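You operate a simulated robot arm through the tools that you are given. There is no shell and no other tool.

The job below is to be done with a simulated two-armed robot. You get a single attempt, and the scene is never put back.

## Task
Slide both corner guards under the blue strap, then tighten the strap on the low frames.
Fine: free the ratchet lock first and lock it again after. Where these are worked on the way, their far stop is far enough and under half their travel is too little: ratchet lock.

Only the result counts: the job must be done as asked and must still hold three seconds after the hand-in. Knocking over, shifting, dropping, spilling or breaking anything else fails it.

## Robot
Two 7-joint arms with fingered hands on one trunk that stands fixed in place. Base frame: the origin is at the foot of the trunk, x ahead of it, y to its left, z up. Lengths are in cm, angles in rad, forces in N, time in s.
The left shoulder is at [9.9, 12.8, 108.6], the right one opposite. Each reaches about 115.6 cm from its shoulder. Payload 5 kg a hand.
The tool frame of a hand sits at the grasp point between the pads (the TCP): z along the fingers, y along the line on which they close. The tips reach 3.7 cm beyond it. The gripper opens to 12.4 cm; its body begins 4.3 cm behind the TCP. The gripper is a hand of 3 fingers: y runs from the thumb to the fingers, the wrist lies at [-2.1, -11.6, -20.3] in the tool frame, and closing takes about 1.5 s.
Orientation is that of the tool frame in the base frame, as a unit quaternion [w, x, y, z]. With the fingers straight down and the wrist toward the robot, the tool's x, y and z point along [0, 1, 0], [1, 0, 0] and [0, 0, -1] of the base frame.

## Interface
- The arms move only by the tool drive_tool. It takes "left_moves", "right_moves" or both (then of equal length, played together; a hand with none holds still); each is a list of rows, each an object of numbers (a shift or turn left out is 0, a gripper value left out holds the last): "dx", "dy", "dz": the shift along the tool's x, y, z in units of 30 mm (1.0 is 30 mm); "ax", "ay", "az": the turn, a rotation vector about the tool's x, y, z in units of 8 degrees (1.0 is 8 degrees). In form: [{"dx": .., "dy": .., "dz": .., "ax": .., "ay": .., "az": ..}, ...]. A call has 1 to 20 rows; each row shifts and turns the commanded pose from where the row before left it, along the tool's axes as they then stand. "left_fingers" and "right_fingers" are, for a hand that has rows, the closure, from 0 (fully open) to 1 (shut), set as the call begins (left out, the last holds). A call with a number of a shift or a turn outside -1 to 1 is refused whole. Each row takes 0.2 s and may step no farther than 5 cm and 0.15 rad from the row before; otherwise, or with a gripper value out of range, the whole call is refused. Where a pose cannot be reached the arm comes as near as it can. A force on the tool above 40 N (or 10 N above the force at the start of the call, whichever is more), or a blocked arm, ends the call early, and 0.2 s more pass. Each finger travels about 4.5 cm/s and halts on what it meets, pressing with about 22 N; the grip force reading is that of the motor and also rises with nothing between the fingers. The clock runs only during rows and for 0.2 s after the last one: add rows that do not move to give the fingers time. The reply holds the time, the measured pose of the TCP, the force on the tool along the base axes, the opening and the grip force, in the units named above and with some noise, with the torque about the TCP (base axes, N m) and any sound that the robot's microphone picked up, and new pictures: "views" is both (left out), scene, wrist or none (wrist: the cameras of the hands that moved).
- Cameras (640 x 400 px; columns grow to the right, rows downward): "scene" is now at [24.8, 5.8, 125.42]; the picture's right is [0.63, -0.77, 0.00], its down [-0.39, -0.32, -0.87] and it looks along [0.67, 0.55, -0.50] (base axes); focal length 276 px, centre (320, 200). "left" rides on the left gripper at [-7.2, -10.4, -15.4] in its tool frame; the picture's right is [-0.83, -0.26, 0.49], its down [0.51, -0.72, 0.47] and it looks along [0.23, 0.64, 0.73] (tool axes); focal length 243 px, centre (320, 200). "right" rides on the right gripper at [7.2, -10.4, -15.4] in its tool frame; the picture's right is [-0.83, 0.26, -0.49], its down [-0.51, -0.72, 0.47] and it looks along [-0.23, 0.64, 0.73] (tool axes); focal length 243 px, centre (320, 200).
- move_column(by): moves the trunk up (or, below 0, down) by that many cm; the arms and the scene camera ride with it, the base frame stays. It gives what a move gives, with no picture.
- set_fingers(index, middle, thumb_bend, thumb_turn, hand): sets how far each is bent, from 0 (flat) to 100 (curled in); at 30 the hand is open as for a grip, at 70 the pads meet at the TCP. One left out holds its place. A second passes; each finger stops where it meets its share of the squeeze, and holds until it gets a number again. A gripper value or a shape takes the hand back. It gives what a move gives, with no picture; readings hold the bend of each and the force on the fingers (four entries, about 0 where the hand has none), thumb and palm. thumb_turn goes from beside the hand (0) to across from the fingers (100), as for a grip.
- hand_shape(shape, hand): the hand has 3 fingers and takes this shape, open, in about a second: jaw (thumb against the fingers, like two jaws); tri (thumb and two fingers); tip (a fingertip pinch); poke (one finger out to press); point (the index stretched); flat (the hand flat); cup (the hand cupped); fist (a fist). The gripper value then closes the fingers along that shape, each until it touches; the sizes above hold for jaw. It gives what a move gives, with no picture.
- turn_head(pan, tilt): turns the head with the scene camera to pan (to the left, within 1.396 rad either way) and tilt (down, from -0.506 to 1.204), counted from straight ahead of the robot (the tilt from the chest, where the trunk bows). It gives what a move gives, and a new picture of the scene camera.
- probe_pixels(camera, pixels): for up to 12 pixels [column, row] of the newest picture of that camera ("zoom" is the newest enlarged one), the place [x, y, z] in the base frame of the surface seen there, good to about 0.2 cm. No time passes.
- inspect(camera, box): a new picture of the part [left, top, right, bottom] of that camera's present view, enlarged. No time passes.
- close_job(): hands the job in; it is judged then, once.

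Leave the grippers open and the arms clear of the work at the hand-in unless told otherwise.

The tools are called as name(argument=value, ...) on one line, values as JSON. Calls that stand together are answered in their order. drive_tool: Moves the arms, as the interface text tells. Its arguments: {"type":"object","properties":{"left_moves":{"type":"array","items":{"type":"object","properties":{"dx":{"type":"number"},"dy":{"type":"number"},"dz":{"type":"number"},"ax":{"type":"number"},"ay":{"type":"number"},"az":{"type":"number"}}}},"left_fingers":{"type":"number"},"right_moves":{"type":"array","items":{"type":"object","properties":{"dx":{"type":"number"},"dy":{"type":"number"},"dz":{"type":"number"},"ax":{"type":"number"},"ay":{"type":"number"},"az":{"type":"number"}}}},"right_fingers":{"type":"number"},"views":{"type":"string","enum":["both","scene","wrist","none"]}},"required":[]} The other tools are called the same way: move_column (by) moves the trunk up or down; hand_shape (shape, hand) gives the hand a shape; set_fingers (index, middle, thumb_bend, thumb_turn, hand) moves the fingers one by one; turn_head (pan, tilt) turns the head that bears the scene camera; probe_pixels (camera, pixels) gives the place of the surface under pixels of a picture; inspect (camera, box) takes an enlarged picture of a part of a camera's view; close_job () hands the job in.

At the start:

```text
time: 0.0
left_tcp_pos: [42.87, 54.57, 113.84]
left_tool_rot: [0.0, 0.707, 0.707, 0.0]
left_ft_force: [-0.2, 0.3, 0.8]
left_wrist_torque: [-0.01, -0.02, -0.02]
left_gripper_width: 12.38
left_gripper_force: 0.2
left_shape: jaw
left_bend: [30.0, 30.0, 30.0, 98.0]
left_finger forces: [0.0, 0.0, 0.0, 0.0, 0.1, 0.1]
right_tcp_pos: [68.87, 13.49, 108.39]
right_tool_rot: [0.0, 0.706, 0.708, 0.0]
right_ft_force: [-0.5, -0.2, 0.2]
right_wrist_torque: [0.01, 0.0, 0.02]
right_gripper_width: 12.35
right_gripper_force: 0.1
right_shape: jaw
right_bend: [30.0, 30.0, 30.0, 98.0]
right_finger forces: [0.0, 0.1, 0.2, 0.1, 0.1, 0.0]
trunk travel left (down, up): [-27.5, 28.8]
head pan, tilt (commanded): [0.684, 0.525]
```

scene: 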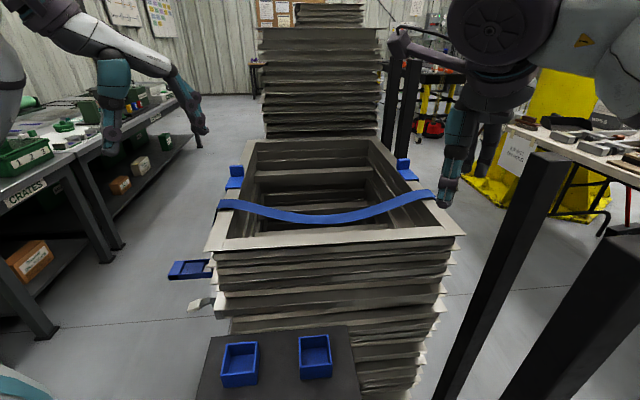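
right: 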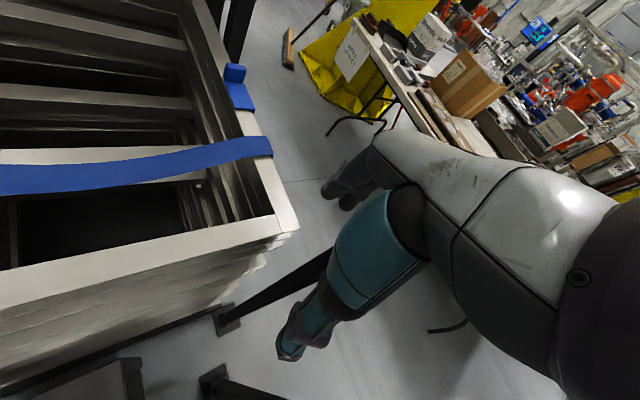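
left: 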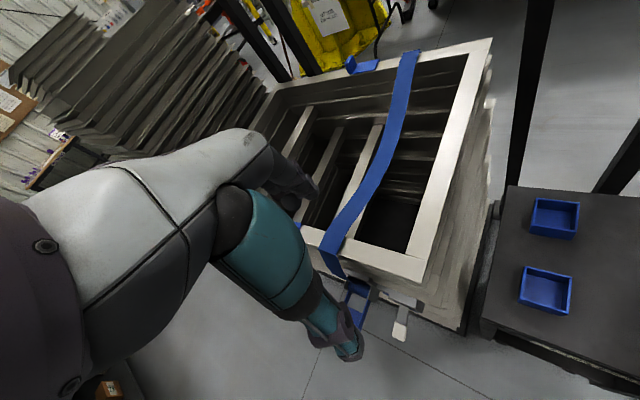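

I see a stack of frames with a blue strap across the top, blue corner pieces near both strap ends (scene about (235,178) and (405,168)), a blue part at (190,270), a whitish lever at (200,303), and two blue trays on a stand at (240,362) and (315,355). I'll look closer at each before moving.

inspect(camera="scene", box=[150, 140, 310, 340])

inspect(camera="scene", box=[340, 130, 480, 260])

inspect(camera="left", box=[280, 200, 480, 360])

probe_pixels(camera="scene", pixels=[[237, 170], [235, 183], [403, 163], [408, 175], [190, 270], [200, 303], [225, 206], [432, 195], [240, 365], [315, 355], [320, 218], [210, 245]])

```text
2.00 times, centred on (230, 240) of scene
```

zoom: 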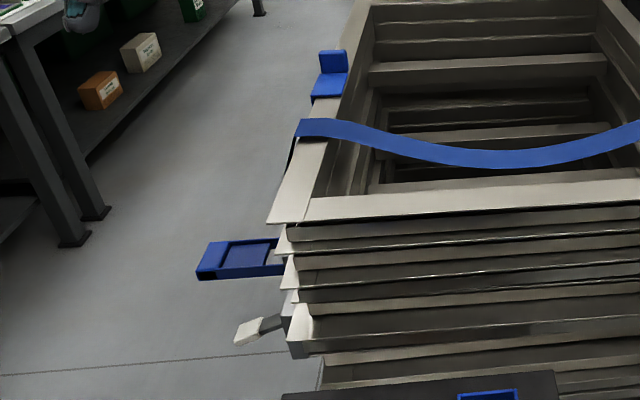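

```text
3.08 times, centred on (410, 195) of scene
```

zoom: 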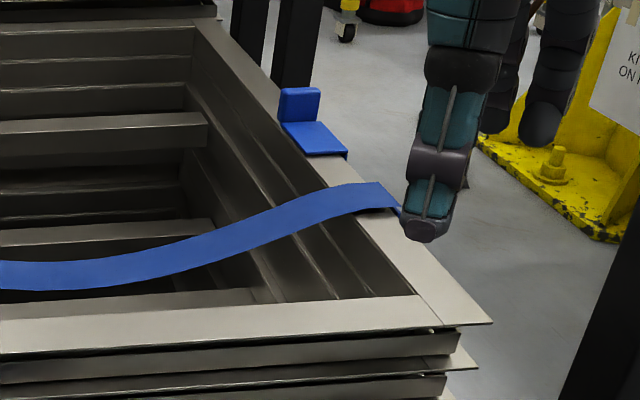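

```text
2.50 times, centred on (380, 280) of left
```

zoom: 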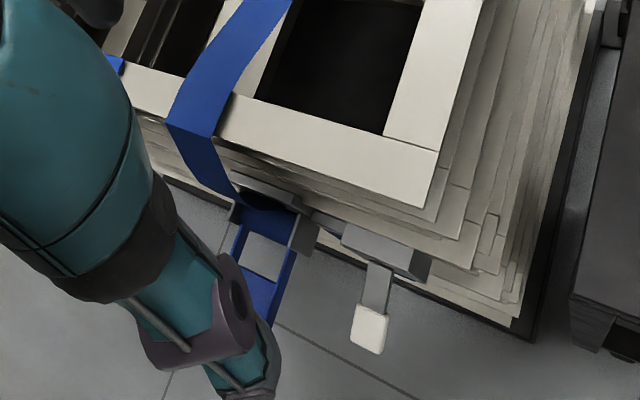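

```text
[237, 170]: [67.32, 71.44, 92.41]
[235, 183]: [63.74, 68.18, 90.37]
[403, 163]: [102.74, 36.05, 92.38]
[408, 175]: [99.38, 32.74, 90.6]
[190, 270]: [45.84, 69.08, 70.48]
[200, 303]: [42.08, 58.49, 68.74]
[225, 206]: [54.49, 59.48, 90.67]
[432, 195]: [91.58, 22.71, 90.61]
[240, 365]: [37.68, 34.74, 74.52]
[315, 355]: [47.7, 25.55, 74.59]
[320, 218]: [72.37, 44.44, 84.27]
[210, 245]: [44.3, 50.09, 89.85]
```

The guards sit about 12.7 cm along the rails from the strap. I'll look closely at the trays, the guards, the ratchet and the far (taller) stack to avoid mistaking anything.

inspect(camera="scene", box=[190, 320, 370, 400])

inspect(camera="scene", box=[150, 245, 250, 325])

inspect(camera="scene", box=[205, 150, 285, 220])

inspect(camera="left", box=[320, 240, 430, 350])

inspect(camera="right", box=[190, 50, 310, 200])

```text
3.56 times, centred on (280, 360) of scene
```

zoom: 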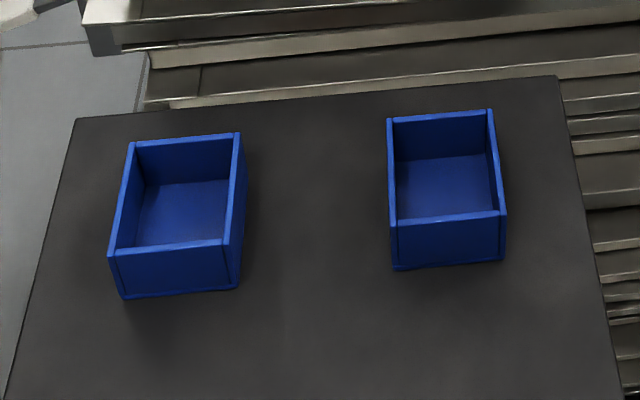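

```text
5.00 times, centred on (200, 285) of scene
```

zoom: 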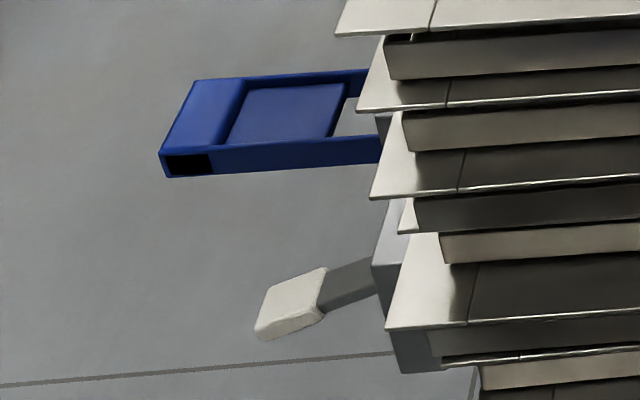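

```text
5.71 times, centred on (245, 185) of scene
```

zoom: 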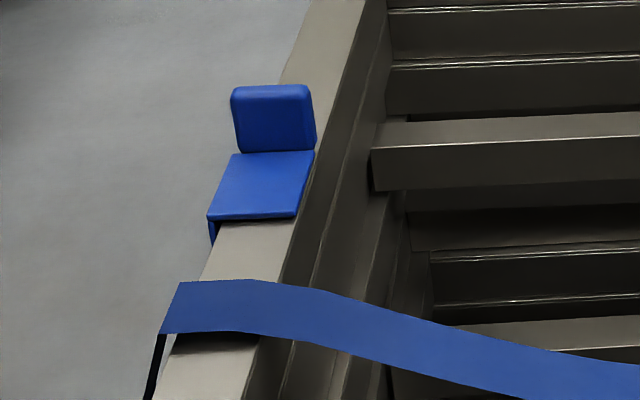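

```text
3.64 times, centred on (375, 295) of left
```

zoom: 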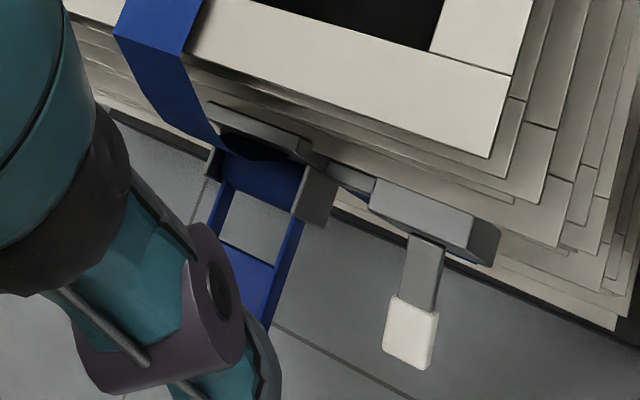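

```text
2.67 times, centred on (250, 125) of right
```

zoom: 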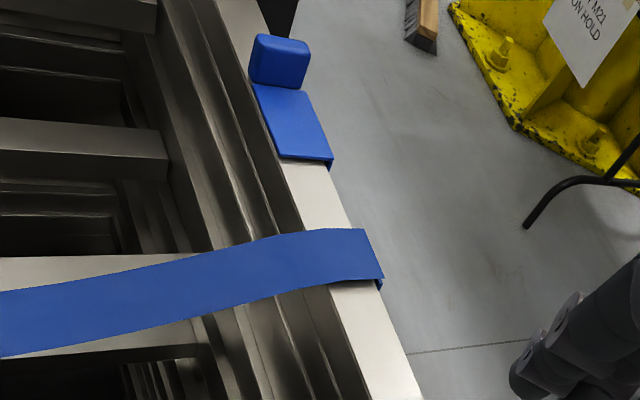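

I need exact geometry. I'll zoom on the ratchet again and probe it, starting with that region of the scene view.

inspect(camera="scene", box=[150, 245, 250, 325])

probe_pixels(camera="zoom", pixels=[[200, 90], [165, 150], [235, 85], [365, 75], [370, 150], [230, 155], [260, 320], [325, 270], [345, 285], [385, 250], [400, 330], [290, 110]])

inspect(camera="left", box=[320, 240, 430, 350])

probe_pixels(camera="zoom", pixels=[[425, 250], [415, 300], [410, 350], [380, 190], [440, 215], [485, 245], [350, 180], [325, 180], [260, 135], [210, 160], [245, 290], [180, 130]])

inspect(camera="scene", box=[205, 150, 285, 220])

probe_pixels(camera="zoom", pixels=[[240, 95], [305, 90], [310, 140], [245, 145], [235, 160], [310, 157], [215, 212], [295, 212], [212, 232], [185, 290], [170, 325], [255, 325]])

inspect(camera="scene", box=[380, 150, 450, 220])

probe_pixels(camera="zoom", pixels=[[150, 55], [200, 55], [210, 95], [180, 110], [260, 110], [300, 170], [230, 175], [320, 220], [410, 220], [350, 260], [440, 260], [400, 300]])

```text
5.00 times, centred on (200, 285) of scene
```

zoom: 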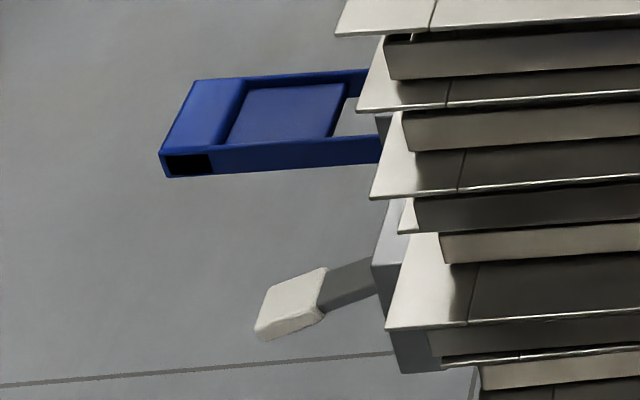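

```text
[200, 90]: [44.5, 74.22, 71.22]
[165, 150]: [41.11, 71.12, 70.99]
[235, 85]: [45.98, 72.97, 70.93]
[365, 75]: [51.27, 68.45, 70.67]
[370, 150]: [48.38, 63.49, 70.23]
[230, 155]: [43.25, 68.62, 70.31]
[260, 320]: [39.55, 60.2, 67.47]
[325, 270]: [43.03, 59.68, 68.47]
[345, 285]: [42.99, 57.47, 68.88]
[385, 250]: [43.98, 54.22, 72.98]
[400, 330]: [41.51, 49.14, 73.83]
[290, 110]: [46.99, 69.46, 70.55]
```

```text
3.64 times, centred on (375, 295) of left
```

zoom: 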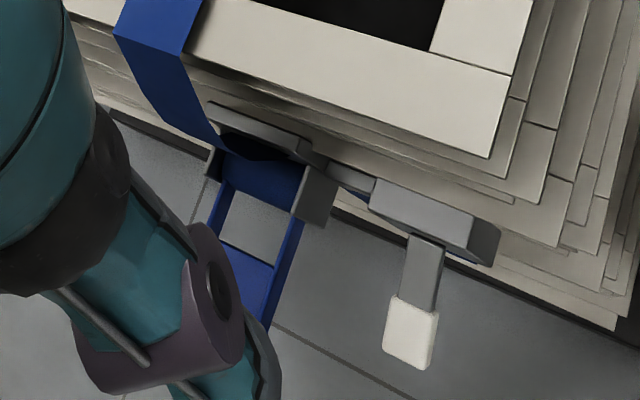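

```text
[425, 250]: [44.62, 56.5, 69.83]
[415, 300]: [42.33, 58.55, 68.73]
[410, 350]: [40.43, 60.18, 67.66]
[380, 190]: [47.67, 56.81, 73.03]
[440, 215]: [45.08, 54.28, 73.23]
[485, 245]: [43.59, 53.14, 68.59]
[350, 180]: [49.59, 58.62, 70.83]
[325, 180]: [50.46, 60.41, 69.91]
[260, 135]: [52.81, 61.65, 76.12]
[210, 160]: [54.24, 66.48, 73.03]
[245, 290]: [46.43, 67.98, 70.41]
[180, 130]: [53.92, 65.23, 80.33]
```

```text
5.71 times, centred on (245, 185) of scene
```

zoom: 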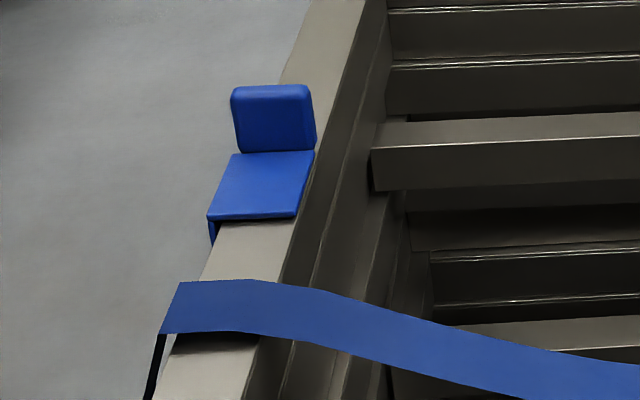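

```text
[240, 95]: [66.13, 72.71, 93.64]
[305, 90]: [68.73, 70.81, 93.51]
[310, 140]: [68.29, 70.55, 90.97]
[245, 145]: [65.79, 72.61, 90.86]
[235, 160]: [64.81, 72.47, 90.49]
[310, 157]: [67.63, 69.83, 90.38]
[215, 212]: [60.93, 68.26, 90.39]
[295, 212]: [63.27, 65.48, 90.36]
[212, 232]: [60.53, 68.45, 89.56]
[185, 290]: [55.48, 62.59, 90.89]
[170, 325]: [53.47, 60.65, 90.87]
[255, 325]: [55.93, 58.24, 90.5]
```

```text
5.71 times, centred on (415, 185) of scene
```

zoom: 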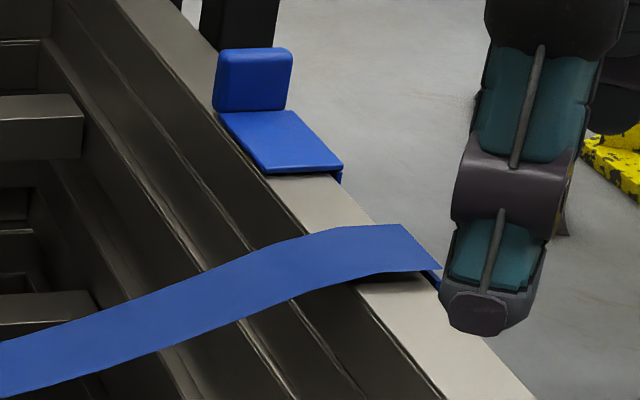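

```text
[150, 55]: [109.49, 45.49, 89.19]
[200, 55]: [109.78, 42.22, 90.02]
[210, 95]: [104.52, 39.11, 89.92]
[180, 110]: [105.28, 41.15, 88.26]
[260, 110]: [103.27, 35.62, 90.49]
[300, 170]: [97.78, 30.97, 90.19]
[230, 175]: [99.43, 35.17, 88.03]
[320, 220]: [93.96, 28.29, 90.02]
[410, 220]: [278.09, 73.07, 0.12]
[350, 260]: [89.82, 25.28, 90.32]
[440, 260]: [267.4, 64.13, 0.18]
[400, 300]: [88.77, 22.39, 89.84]
```

Readings so far: guards' plates are at z≈90.4 with tabs to 93.6; strap lies about 12 cm nearer along the rails. The ratchet handle sticks out level at about (43,72,71), and the white-tipped lock lever at about (40,60,67.5), slightly drooping. I'll probe the surroundings at left for clearance before moving the left hand.

probe_pixels(camera="scene", pixels=[[60, 140], [20, 190], [100, 240], [60, 330], [30, 255], [150, 125], [190, 110], [140, 160], [160, 350], [360, 330], [205, 330], [10, 370]])

probe_pixels(camera="left", pixels=[[490, 45], [420, 275], [330, 270], [480, 220], [500, 190], [480, 340], [470, 300], [435, 150], [400, 240], [620, 150], [530, 100], [360, 60]])

```text
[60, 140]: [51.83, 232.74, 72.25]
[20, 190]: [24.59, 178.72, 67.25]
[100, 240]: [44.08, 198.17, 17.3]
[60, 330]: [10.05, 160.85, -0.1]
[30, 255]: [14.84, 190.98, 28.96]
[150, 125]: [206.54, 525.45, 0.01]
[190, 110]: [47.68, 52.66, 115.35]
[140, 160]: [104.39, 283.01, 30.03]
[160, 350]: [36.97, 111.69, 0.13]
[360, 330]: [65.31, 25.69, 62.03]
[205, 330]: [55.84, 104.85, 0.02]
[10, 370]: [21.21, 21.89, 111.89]
```

```text
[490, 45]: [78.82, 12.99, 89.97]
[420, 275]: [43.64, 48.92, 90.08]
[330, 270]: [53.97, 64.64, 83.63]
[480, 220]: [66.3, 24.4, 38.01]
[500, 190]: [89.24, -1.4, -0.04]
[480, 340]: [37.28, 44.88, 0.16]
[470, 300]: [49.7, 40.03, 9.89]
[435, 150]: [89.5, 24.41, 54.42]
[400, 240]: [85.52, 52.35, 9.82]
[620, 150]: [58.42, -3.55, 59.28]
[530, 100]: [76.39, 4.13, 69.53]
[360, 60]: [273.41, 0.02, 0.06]
```

There is open space on the left. I'll turn the left hand +45° about its axis (so its closing line runs across the stack), shift it outward about 11 cm and lower it a bit, so its camera looks at the ratchet face.

drive_tool(left_moves=[{"az": 0.94, "dy": -0.6}, {"az": 0.94, "dy": -0.6}, {"az": 0.94, "dy": -0.6}, {"az": 0.94, "dy": -0.6}, {"az": 0.94, "dy": -0.6}, {"az": 0.93, "dy": -0.6}, {"dz": 0.9}, {"dz": 0.9}, {"dz": 0.9}])

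```text
time: 2.0
left_tcp_pos: [32.65, 58.03, 105.59]
left_tool_rot: [0.0, 0.924, 0.382, 0.0]
left_ft_force: [-0.1, 0.0, -0.2]
left_wrist_torque: [0.0, 0.0, 0.01]
left_gripper_width: 12.35
left_gripper_force: 0.1
left_shape: jaw
left_bend: [30.0, 30.0, 30.0, 98.0]
left_finger forces: [0.0, 0.1, 0.1, 0.0, 0.0, 0.1]
right_tcp_pos: [68.95, 13.42, 108.45]
right_tool_rot: [0.001, 0.707, 0.707, 0.0]
right_ft_force: [0.6, -0.3, -0.3]
right_wrist_torque: [0.01, -0.01, 0.0]
right_gripper_width: 12.37
right_gripper_force: 0.0
right_shape: jaw
right_bend: [30.0, 30.0, 30.0, 98.0]
right_finger forces: [0.0, 0.0, 0.0, 0.0, 0.1, 0.0]
trunk travel left (down, up): [-27.5, 28.8]
head pan, tilt (commanded): [0.684, 0.525]
```

scene: 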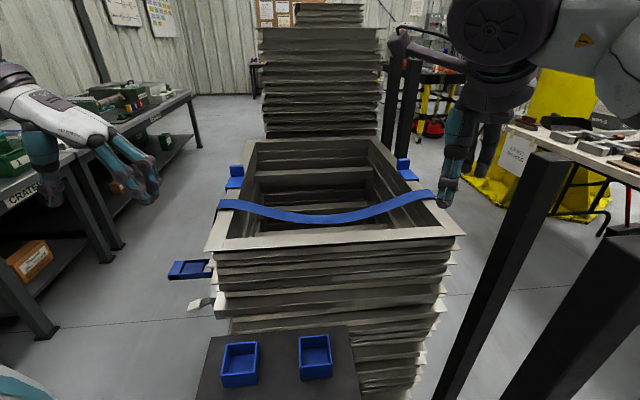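
left: 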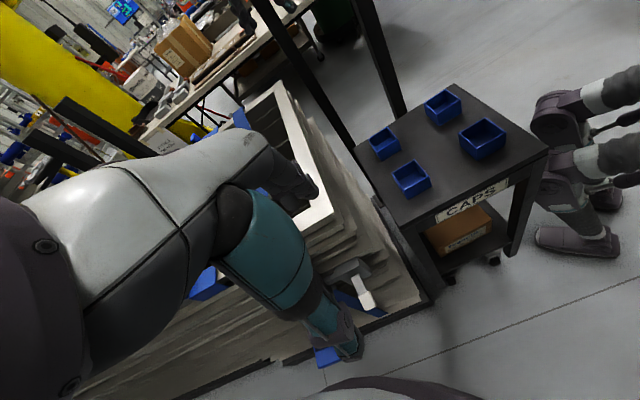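

The wrist camera now looks at the face from outside. I'll zoom on the lock at about (360,290).

inspect(camera="left", box=[290, 230, 430, 380])

```text
2.67 times, centred on (360, 305) of left
```

zoom: 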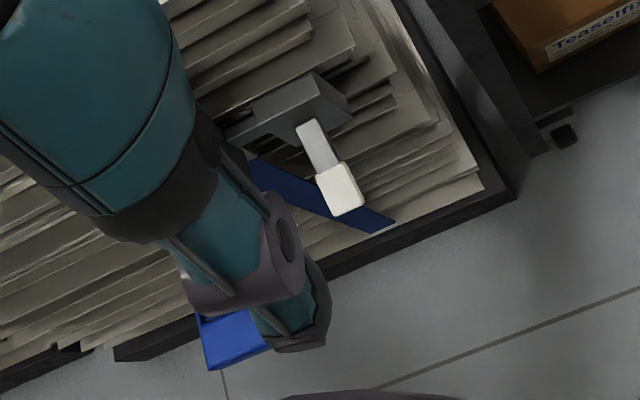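

The thumb blocks much of the view. The lever comes out of the housing front, with a blue strap tail below. I'll swing the hand the other way (−90° about its axis) so its closing line runs along the face (good for pinching the lever), leaning the wrist outward.

drive_tool(left_moves=[{"az": -0.94}, {"az": -0.94}, {"az": -0.94}, {"az": -0.94}, {"az": -0.94}, {"az": -0.94}, {"az": -0.94}, {"az": -0.94}, {"az": -0.94}, {"az": -0.94}, {"az": -0.94}, {"az": -0.91}, {"ay": -0.9}, {"ay": -0.9}, {"ay": -0.9}])

```text
time: 5.2
left_tcp_pos: [32.84, 57.96, 105.89]
left_tool_rot: [0.175, 0.375, 0.908, -0.072]
left_ft_force: [0.7, 0.7, -0.2]
left_wrist_torque: [-0.01, 0.01, 0.02]
left_gripper_width: 12.36
left_gripper_force: 0.2
left_shape: jaw
left_bend: [30.0, 30.0, 30.0, 98.0]
left_finger forces: [0.0, 0.1, 0.0, 0.0, 0.0, 0.0]
right_tcp_pos: [69.04, 13.47, 108.39]
right_tool_rot: [0.001, 0.707, 0.707, 0.001]
right_ft_force: [-0.8, 0.1, -0.4]
right_wrist_torque: [-0.01, -0.01, 0.03]
right_gripper_width: 12.36
right_gripper_force: 0.1
right_shape: jaw
right_bend: [30.0, 30.0, 30.0, 98.0]
right_finger forces: [0.0, 0.0, 0.1, 0.0, 0.0, 0.1]
trunk travel left (down, up): [-27.5, 28.8]
head pan, tilt (commanded): [0.684, 0.525]
```

scene: 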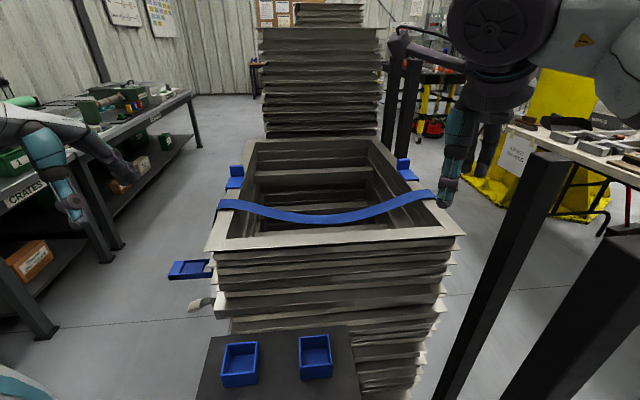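
left: 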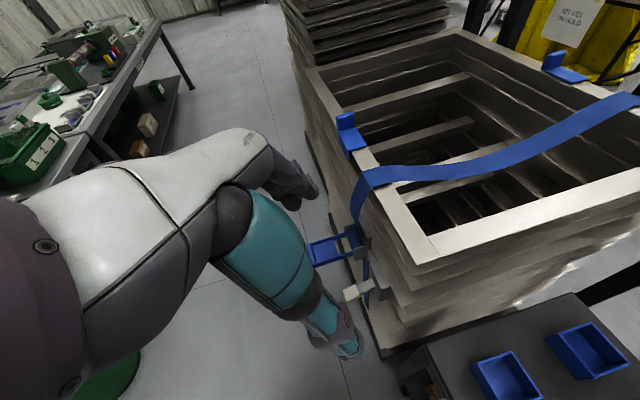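

Now the wrist camera clearly sees ratchet and lock. I'll zoom at (350,260).

inspect(camera="left", box=[295, 210, 415, 310])

probe_pixels(camera="left", pixels=[[352, 292], [366, 287], [382, 290], [375, 280], [320, 255], [345, 245], [360, 245], [362, 215], [345, 125], [385, 185], [410, 240], [365, 300]])

```text
4.00 times, centred on (355, 260) of left
```

zoom: 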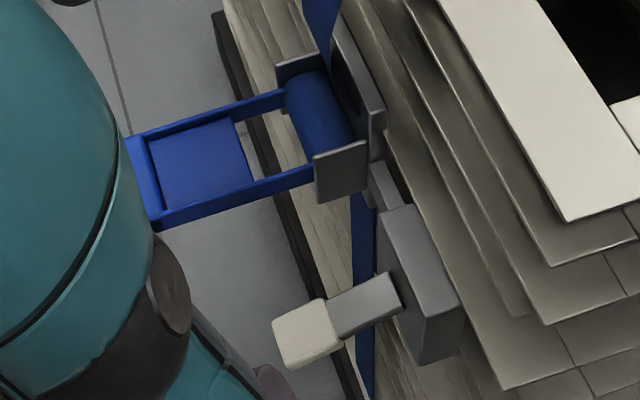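

```text
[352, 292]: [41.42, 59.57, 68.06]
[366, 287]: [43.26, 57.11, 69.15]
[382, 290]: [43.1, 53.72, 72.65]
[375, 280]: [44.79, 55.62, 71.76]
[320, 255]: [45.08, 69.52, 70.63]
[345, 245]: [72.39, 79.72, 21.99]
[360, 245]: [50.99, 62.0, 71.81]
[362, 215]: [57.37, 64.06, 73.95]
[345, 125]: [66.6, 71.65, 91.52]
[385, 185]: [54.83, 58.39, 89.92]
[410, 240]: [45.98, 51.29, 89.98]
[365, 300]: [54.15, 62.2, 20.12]
```

The lever is a flat tongue about 2.4 cm wide, centred at about (41.4,59.5,67.5), with the ratchet handle 7 cm beyond it along the face. I'll half-close the left hand so it fits beside the handle, and bring it to about 9 cm above the lever.

drive_tool(left_fingers=0.5, left_moves=[{"dx": 0.8, "dy": 0.57}, {"dx": 0.8, "dy": 0.57}, {"dx": 0.8, "dy": 0.57}, {"dx": 0.8, "dy": 0.57}, {"dz": 0.96}, {"dz": 0.96}, {"dz": 0.96}, {"dz": 0.96}, {"dz": 0.96}, {"dz": 0.96}, {"dz": 0.96}, {"dz": 0.96}, {"dz": 0.96}, {"dz": 0.96}])

```text
time: 8.2
left_tcp_pos: [38.8, 61.26, 75.27]
left_tool_rot: [0.173, 0.376, 0.907, -0.072]
left_ft_force: [0.2, -0.3, 0.3]
left_wrist_torque: [0.01, 0.0, 0.01]
left_gripper_width: 6.25
left_gripper_force: 0.1
left_shape: jaw
left_bend: [74.0, 45.0, 69.0, 100.0]
left_finger forces: [0.0, 0.0, 0.0, 0.0, 0.0, 0.1]
right_tcp_pos: [69.05, 13.55, 108.26]
right_tool_rot: [0.001, 0.707, 0.707, 0.0]
right_ft_force: [0.3, 0.4, 0.0]
right_wrist_torque: [-0.03, -0.02, 0.01]
right_gripper_width: 12.36
right_gripper_force: 0.0
right_shape: jaw
right_bend: [30.0, 30.0, 30.0, 98.0]
right_finger forces: [0.1, 0.0, 0.0, 0.0, 0.0, 0.1]
trunk travel left (down, up): [-27.5, 28.8]
head pan, tilt (commanded): [0.684, 0.525]
```

scene: 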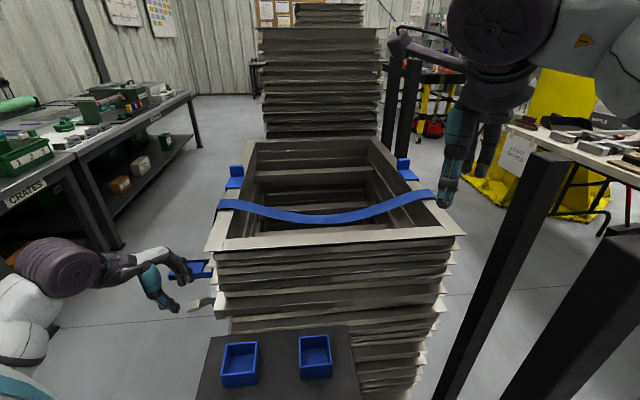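
left: 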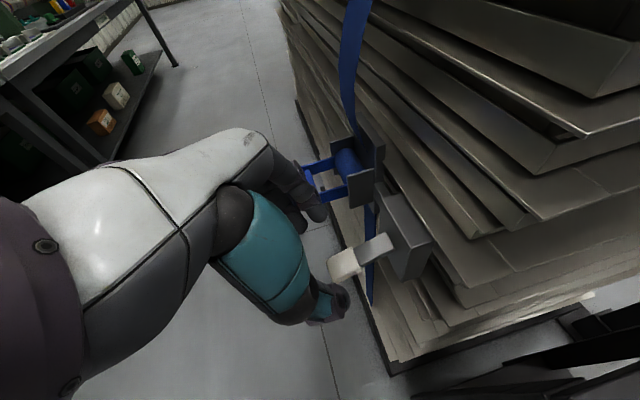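

The hand is above the lever; I need to check the fingers' clearance from the handle, so I'll zoom both views.

inspect(camera="scene", box=[80, 220, 240, 330])

inspect(camera="left", box=[240, 130, 440, 330])

```text
3.64 times, centred on (160, 275) of scene
```

zoom: 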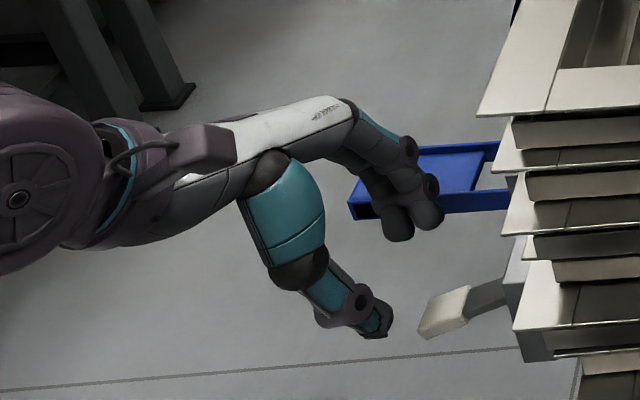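

```text
2.00 times, centred on (340, 230) of left
```

zoom: 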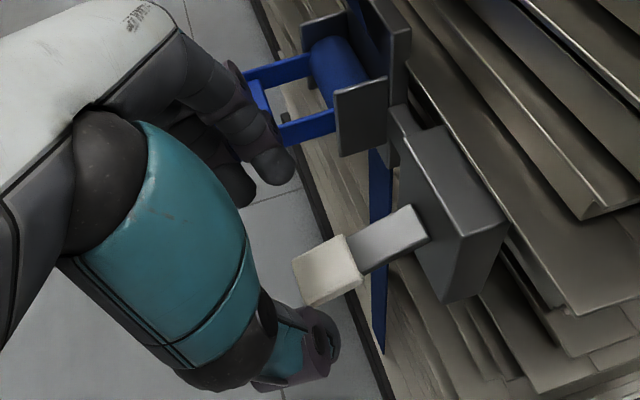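

I'll probe the finger and thumb tips and the lever to know the gaps.

probe_pixels(camera="zoom", pixels=[[270, 165], [245, 195], [215, 130], [325, 345], [320, 320], [325, 265], [385, 245], [285, 130], [290, 65], [345, 285], [355, 65], [405, 225]])

probe_pixels(camera="scene", pixels=[[170, 281], [179, 278], [180, 268], [170, 265], [164, 307], [157, 304], [176, 258], [150, 255]])

```text
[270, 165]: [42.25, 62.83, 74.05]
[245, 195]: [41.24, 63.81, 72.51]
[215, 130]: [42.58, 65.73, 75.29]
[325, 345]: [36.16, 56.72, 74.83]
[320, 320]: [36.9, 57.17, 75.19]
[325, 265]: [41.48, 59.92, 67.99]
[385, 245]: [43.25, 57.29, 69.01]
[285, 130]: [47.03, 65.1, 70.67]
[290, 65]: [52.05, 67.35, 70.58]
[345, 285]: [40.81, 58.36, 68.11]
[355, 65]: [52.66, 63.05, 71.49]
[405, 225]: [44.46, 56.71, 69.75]
```

```text
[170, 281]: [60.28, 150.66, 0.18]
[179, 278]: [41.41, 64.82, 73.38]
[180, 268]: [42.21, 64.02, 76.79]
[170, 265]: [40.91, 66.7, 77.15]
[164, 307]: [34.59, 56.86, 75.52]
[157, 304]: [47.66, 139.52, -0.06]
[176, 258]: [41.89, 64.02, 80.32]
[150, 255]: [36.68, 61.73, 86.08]
```

Fingers (inner face at f≈74.3) and thumb (≈66) straddle the lever (≈70–72.5) and clear the handle (≈79). I'll descend 8.5 cm along the fingers.

drive_tool(left_moves=[{"dz": 0.71}, {"dz": 0.71}, {"dz": 0.71}, {"dz": 0.7}])

inspect(camera="left", box=[240, 130, 440, 330])

```text
time: 9.2
left_tcp_pos: [40.98, 59.51, 67.51]
left_tool_rot: [0.173, 0.377, 0.907, -0.072]
left_ft_force: [0.1, -0.3, -0.9]
left_wrist_torque: [0.01, -0.02, -0.02]
left_gripper_width: 6.22
left_gripper_force: 0.1
left_shape: jaw
left_bend: [74.0, 45.0, 69.0, 100.0]
left_finger forces: [0.1, 0.0, 0.0, 0.1, 0.1, 0.0]
right_tcp_pos: [69.03, 13.46, 108.34]
right_tool_rot: [0.001, 0.707, 0.707, 0.0]
right_ft_force: [0.4, 1.1, -0.2]
right_wrist_torque: [-0.01, 0.0, 0.02]
right_gripper_width: 12.39
right_gripper_force: 0.1
right_shape: jaw
right_bend: [30.0, 30.0, 30.0, 98.0]
right_finger forces: [0.0, 0.0, 0.0, 0.0, 0.0, 0.0]
trunk travel left (down, up): [-27.5, 28.8]
head pan, tilt (commanded): [0.684, 0.525]
```

scene: 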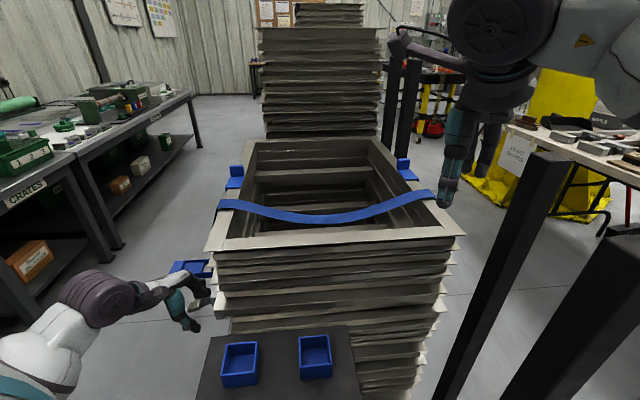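
left: 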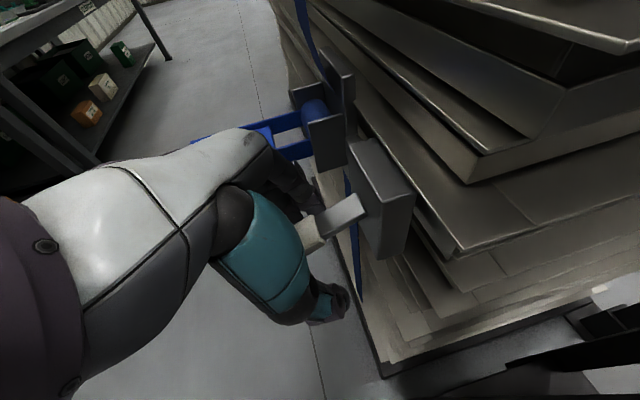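

```text
2.00 times, centred on (340, 230) of left
```

zoom: 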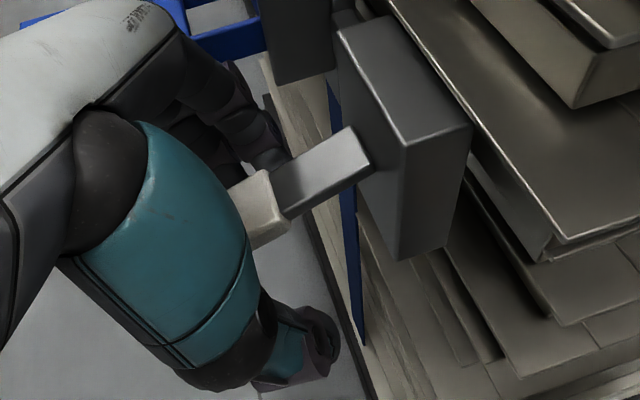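

The white tip is between thumb and fingers. I'll close on it and wait.

drive_tool(left_fingers=0.9, left_moves=[{}, {}, {}, {}, {}, {}], views="wrist")

inspect(camera="left", box=[240, 130, 440, 330])

inspect(camera="scene", box=[100, 230, 240, 340])

```text
time: 10.6
left_tcp_pos: [41.0, 59.28, 67.59]
left_tool_rot: [0.173, 0.377, 0.907, -0.072]
left_ft_force: [1.8, 1.4, 1.1]
left_wrist_torque: [0.01, 0.02, 0.03]
left_gripper_width: 1.32
left_gripper_force: 0.1
left_shape: jaw
left_bend: [72.0, 64.0, 73.0, 100.0]
left_finger forces: [1.7, 0.1, 0.0, 0.0, 0.0, 0.1]
right_tcp_pos: [68.96, 13.4, 108.32]
right_tool_rot: [0.001, 0.707, 0.707, 0.001]
right_ft_force: [0.7, -0.2, -0.6]
right_wrist_torque: [0.02, 0.03, -0.01]
right_gripper_width: 12.37
right_gripper_force: 0.0
right_shape: jaw
right_bend: [30.0, 30.0, 30.0, 98.0]
right_finger forces: [0.0, 0.0, 0.0, 0.0, 0.0, 0.0]
trunk travel left (down, up): [-27.5, 28.8]
head pan, tilt (commanded): [0.684, 0.525]
```

left: 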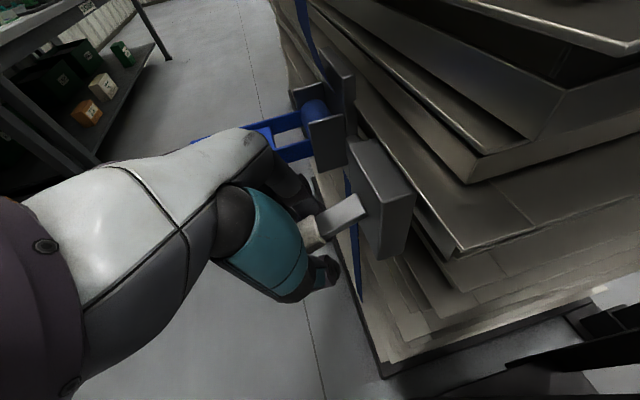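

```text
2.00 times, centred on (340, 230) of left
```

zoom: 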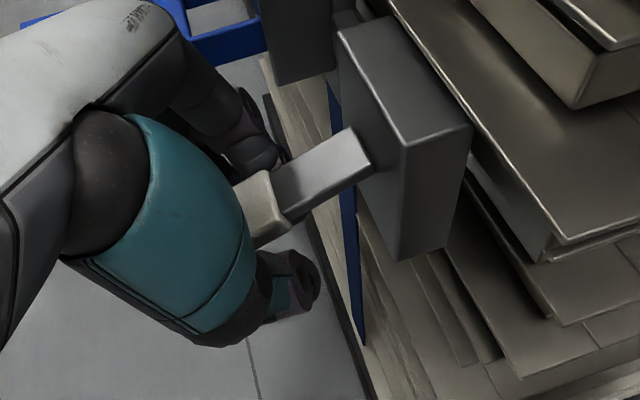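

```text
3.64 times, centred on (170, 285) of scene
```

zoom: 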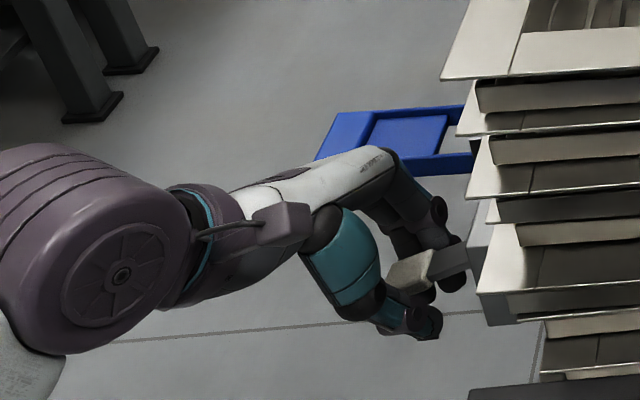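

The reading 1.3 cm is narrower than the lever, so I'll probe where the white tip is now relative to the fingers.

probe_pixels(camera="left", pixels=[[305, 230], [312, 240], [318, 228], [340, 215], [360, 208], [328, 270], [310, 205], [318, 205], [300, 210], [322, 262], [270, 230], [312, 252]])

probe_pixels(camera="zoom", pixels=[[405, 268], [425, 265], [440, 260], [455, 270], [420, 320], [435, 210], [400, 210], [350, 270], [460, 250], [410, 285], [425, 290], [385, 320]])

```text
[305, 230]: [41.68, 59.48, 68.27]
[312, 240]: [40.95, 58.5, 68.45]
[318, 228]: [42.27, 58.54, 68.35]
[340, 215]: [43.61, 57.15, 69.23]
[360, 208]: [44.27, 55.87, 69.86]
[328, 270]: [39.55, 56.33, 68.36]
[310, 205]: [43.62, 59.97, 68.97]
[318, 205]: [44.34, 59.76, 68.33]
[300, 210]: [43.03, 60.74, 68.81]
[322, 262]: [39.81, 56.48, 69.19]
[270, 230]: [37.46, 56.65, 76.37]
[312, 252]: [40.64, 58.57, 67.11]
```

```text
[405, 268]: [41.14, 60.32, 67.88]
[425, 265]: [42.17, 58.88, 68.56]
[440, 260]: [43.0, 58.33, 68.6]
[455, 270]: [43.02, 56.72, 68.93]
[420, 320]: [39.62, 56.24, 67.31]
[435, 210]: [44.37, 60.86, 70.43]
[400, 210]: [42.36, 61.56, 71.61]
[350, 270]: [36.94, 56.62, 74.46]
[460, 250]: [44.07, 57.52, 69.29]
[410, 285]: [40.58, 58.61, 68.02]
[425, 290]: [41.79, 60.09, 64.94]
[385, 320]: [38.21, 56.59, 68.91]
```

The tip has not moved (top at about 68.2) and the curled fingertips sit just under it. I'll lift gently 2 cm along the lever's arc and watch force.

drive_tool(left_moves=[{"dz": -0.22}, {"dz": -0.22}, {"dz": -0.22}], views="wrist")

inspect(camera="left", box=[240, 130, 440, 330])

inspect(camera="scene", box=[100, 230, 240, 340])

```text
time: 11.4
left_tcp_pos: [40.58, 59.93, 69.33]
left_tool_rot: [0.173, 0.377, 0.907, -0.072]
left_ft_force: [1.7, -1.2, -0.6]
left_wrist_torque: [0.03, -0.01, 0.01]
left_gripper_width: 1.24
left_gripper_force: 0.1
left_shape: jaw
left_bend: [72.0, 64.0, 73.0, 100.0]
left_finger forces: [1.5, 0.1, 0.1, 0.0, 0.1, 0.0]
right_tcp_pos: [69.03, 13.42, 108.42]
right_tool_rot: [0.0, 0.708, 0.707, 0.001]
right_ft_force: [0.1, -0.2, 0.6]
right_wrist_torque: [0.01, -0.02, 0.0]
right_gripper_width: 12.37
right_gripper_force: 0.1
right_shape: jaw
right_bend: [30.0, 30.0, 30.0, 98.0]
right_finger forces: [0.0, 0.0, 0.1, 0.0, 0.0, 0.1]
trunk travel left (down, up): [-27.5, 28.8]
head pan, tilt (commanded): [0.684, 0.525]
```

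left: 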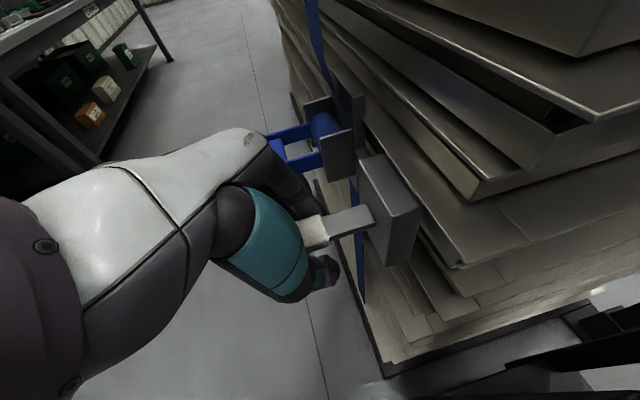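

```text
2.00 times, centred on (340, 230) of left
```

zoom: 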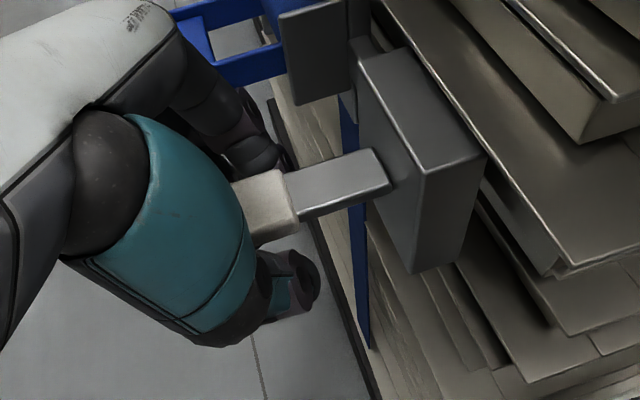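

```text
3.64 times, centred on (170, 285) of scene
```

zoom: 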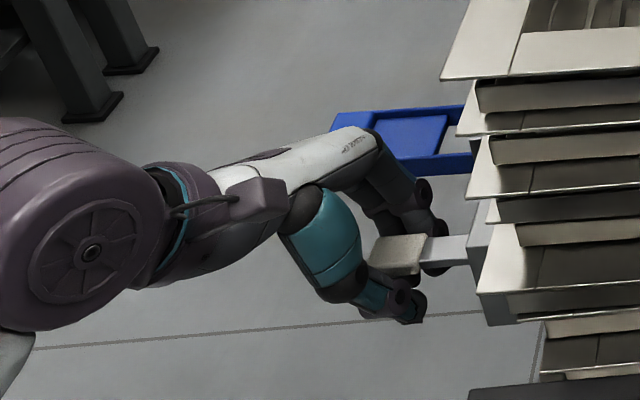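

The lever followed, now nearly level — upward is the right direction. I'll keep lifting along the arc, about 4 cm more, watching for the stop.

drive_tool(left_moves=[{"dx": -0.12, "dz": -0.31}, {"dx": -0.12, "dz": -0.31}, {"dx": -0.25, "dz": -0.26}, {"dx": -0.25, "dz": -0.26}], views="wrist")

inspect(camera="left", box=[240, 130, 440, 330])

inspect(camera="scene", box=[100, 230, 240, 340])

```text
time: 12.4
left_tcp_pos: [41.2, 59.33, 73.17]
left_tool_rot: [0.172, 0.375, 0.908, -0.073]
left_ft_force: [0.3, 3.1, -7.9]
left_wrist_torque: [0.01, 0.11, 0.1]
left_gripper_width: 1.27
left_gripper_force: 0.1
left_shape: jaw
left_bend: [71.0, 64.0, 72.0, 100.0]
left_finger forces: [5.5, 2.6, 0.0, 0.1, 1.4, 0.1]
right_tcp_pos: [69.05, 13.5, 108.33]
right_tool_rot: [0.0, 0.707, 0.708, 0.0]
right_ft_force: [-0.2, 0.1, 0.7]
right_wrist_torque: [0.05, 0.01, 0.0]
right_gripper_width: 12.34
right_gripper_force: 0.1
right_shape: jaw
right_bend: [30.0, 30.0, 30.0, 98.0]
right_finger forces: [0.1, 0.0, 0.0, 0.1, 0.0, 0.0]
trunk travel left (down, up): [-27.5, 28.8]
head pan, tilt (commanded): [0.684, 0.525]
```

left: 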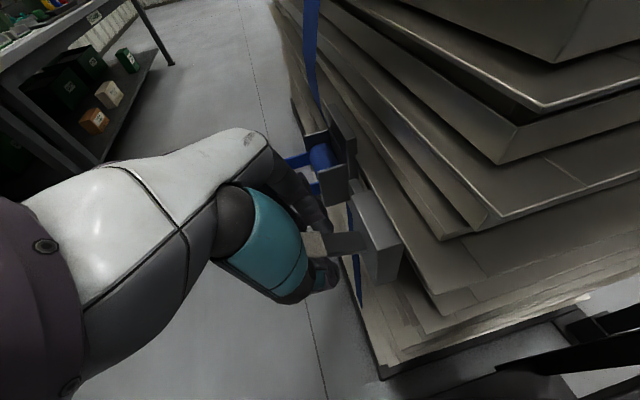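

```text
2.00 times, centred on (340, 230) of left
```

zoom: 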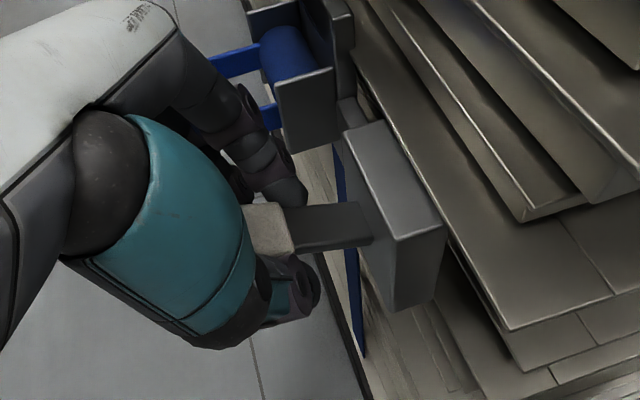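

```text
3.64 times, centred on (170, 285) of scene
```

zoom: 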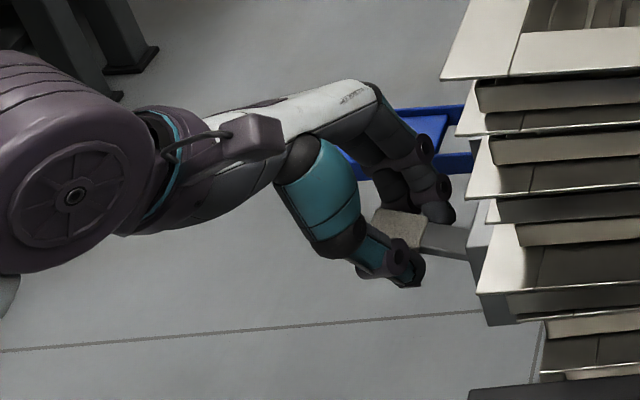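

There is an 8 N downward reaction now. I'll probe the lever's angle.

probe_pixels(camera="left", pixels=[[312, 242], [320, 250], [335, 240], [345, 242], [358, 240], [330, 235], [350, 235], [365, 240]])

probe_pixels(camera="zoom", pixels=[[400, 228], [385, 215], [415, 220], [435, 240], [455, 235], [465, 250], [410, 240], [440, 250]])

```text
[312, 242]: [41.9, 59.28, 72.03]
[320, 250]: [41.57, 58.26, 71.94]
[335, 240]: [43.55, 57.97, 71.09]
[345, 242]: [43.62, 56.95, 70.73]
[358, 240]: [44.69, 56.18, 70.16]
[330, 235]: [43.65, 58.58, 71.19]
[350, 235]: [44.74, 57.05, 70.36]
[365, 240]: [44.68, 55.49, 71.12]
```

```text
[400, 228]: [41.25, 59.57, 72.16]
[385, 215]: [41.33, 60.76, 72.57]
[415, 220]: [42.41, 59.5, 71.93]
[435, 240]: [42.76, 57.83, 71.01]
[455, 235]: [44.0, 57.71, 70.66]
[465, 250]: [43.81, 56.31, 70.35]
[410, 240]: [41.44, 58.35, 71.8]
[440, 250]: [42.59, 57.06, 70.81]
```

The lever is now at about +24° (was about −25°). I'll push a little more to make sure the stop is reached.

drive_tool(left_moves=[{"dx": -0.11, "dz": -0.1}, {"dx": -0.11, "dz": -0.1}, {}], views="wrist")

inspect(camera="left", box=[240, 130, 440, 330])

```text
time: 13.2
left_tcp_pos: [41.37, 59.19, 73.76]
left_tool_rot: [0.172, 0.375, 0.908, -0.074]
left_ft_force: [-9.6, 5.3, -33.2]
left_wrist_torque: [-0.27, 0.78, 0.22]
left_gripper_width: 1.11
left_gripper_force: 0.1
left_shape: jaw
left_bend: [71.0, 64.0, 72.0, 100.0]
left_finger forces: [4.9, 25.2, 0.1, 0.0, 1.6, 0.0]
right_tcp_pos: [69.0, 13.57, 108.26]
right_tool_rot: [0.0, 0.707, 0.707, -0.001]
right_ft_force: [0.5, -0.3, 0.2]
right_wrist_torque: [0.01, -0.01, -0.03]
right_gripper_width: 12.38
right_gripper_force: 0.1
right_shape: jaw
right_bend: [30.0, 30.0, 30.0, 98.0]
right_finger forces: [0.0, 0.1, 0.0, 0.0, 0.0, 0.0]
trunk travel left (down, up): [-27.5, 28.8]
head pan, tilt (commanded): [0.684, 0.525]
```

left: 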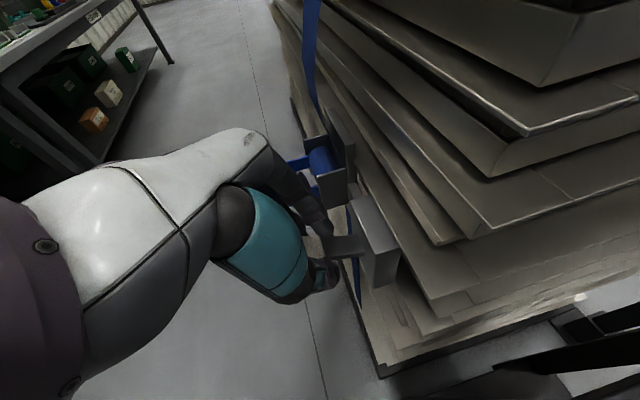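

```text
2.00 times, centred on (340, 230) of left
```

zoom: 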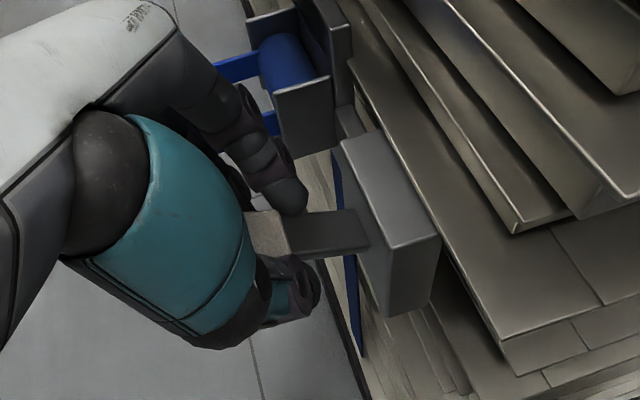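

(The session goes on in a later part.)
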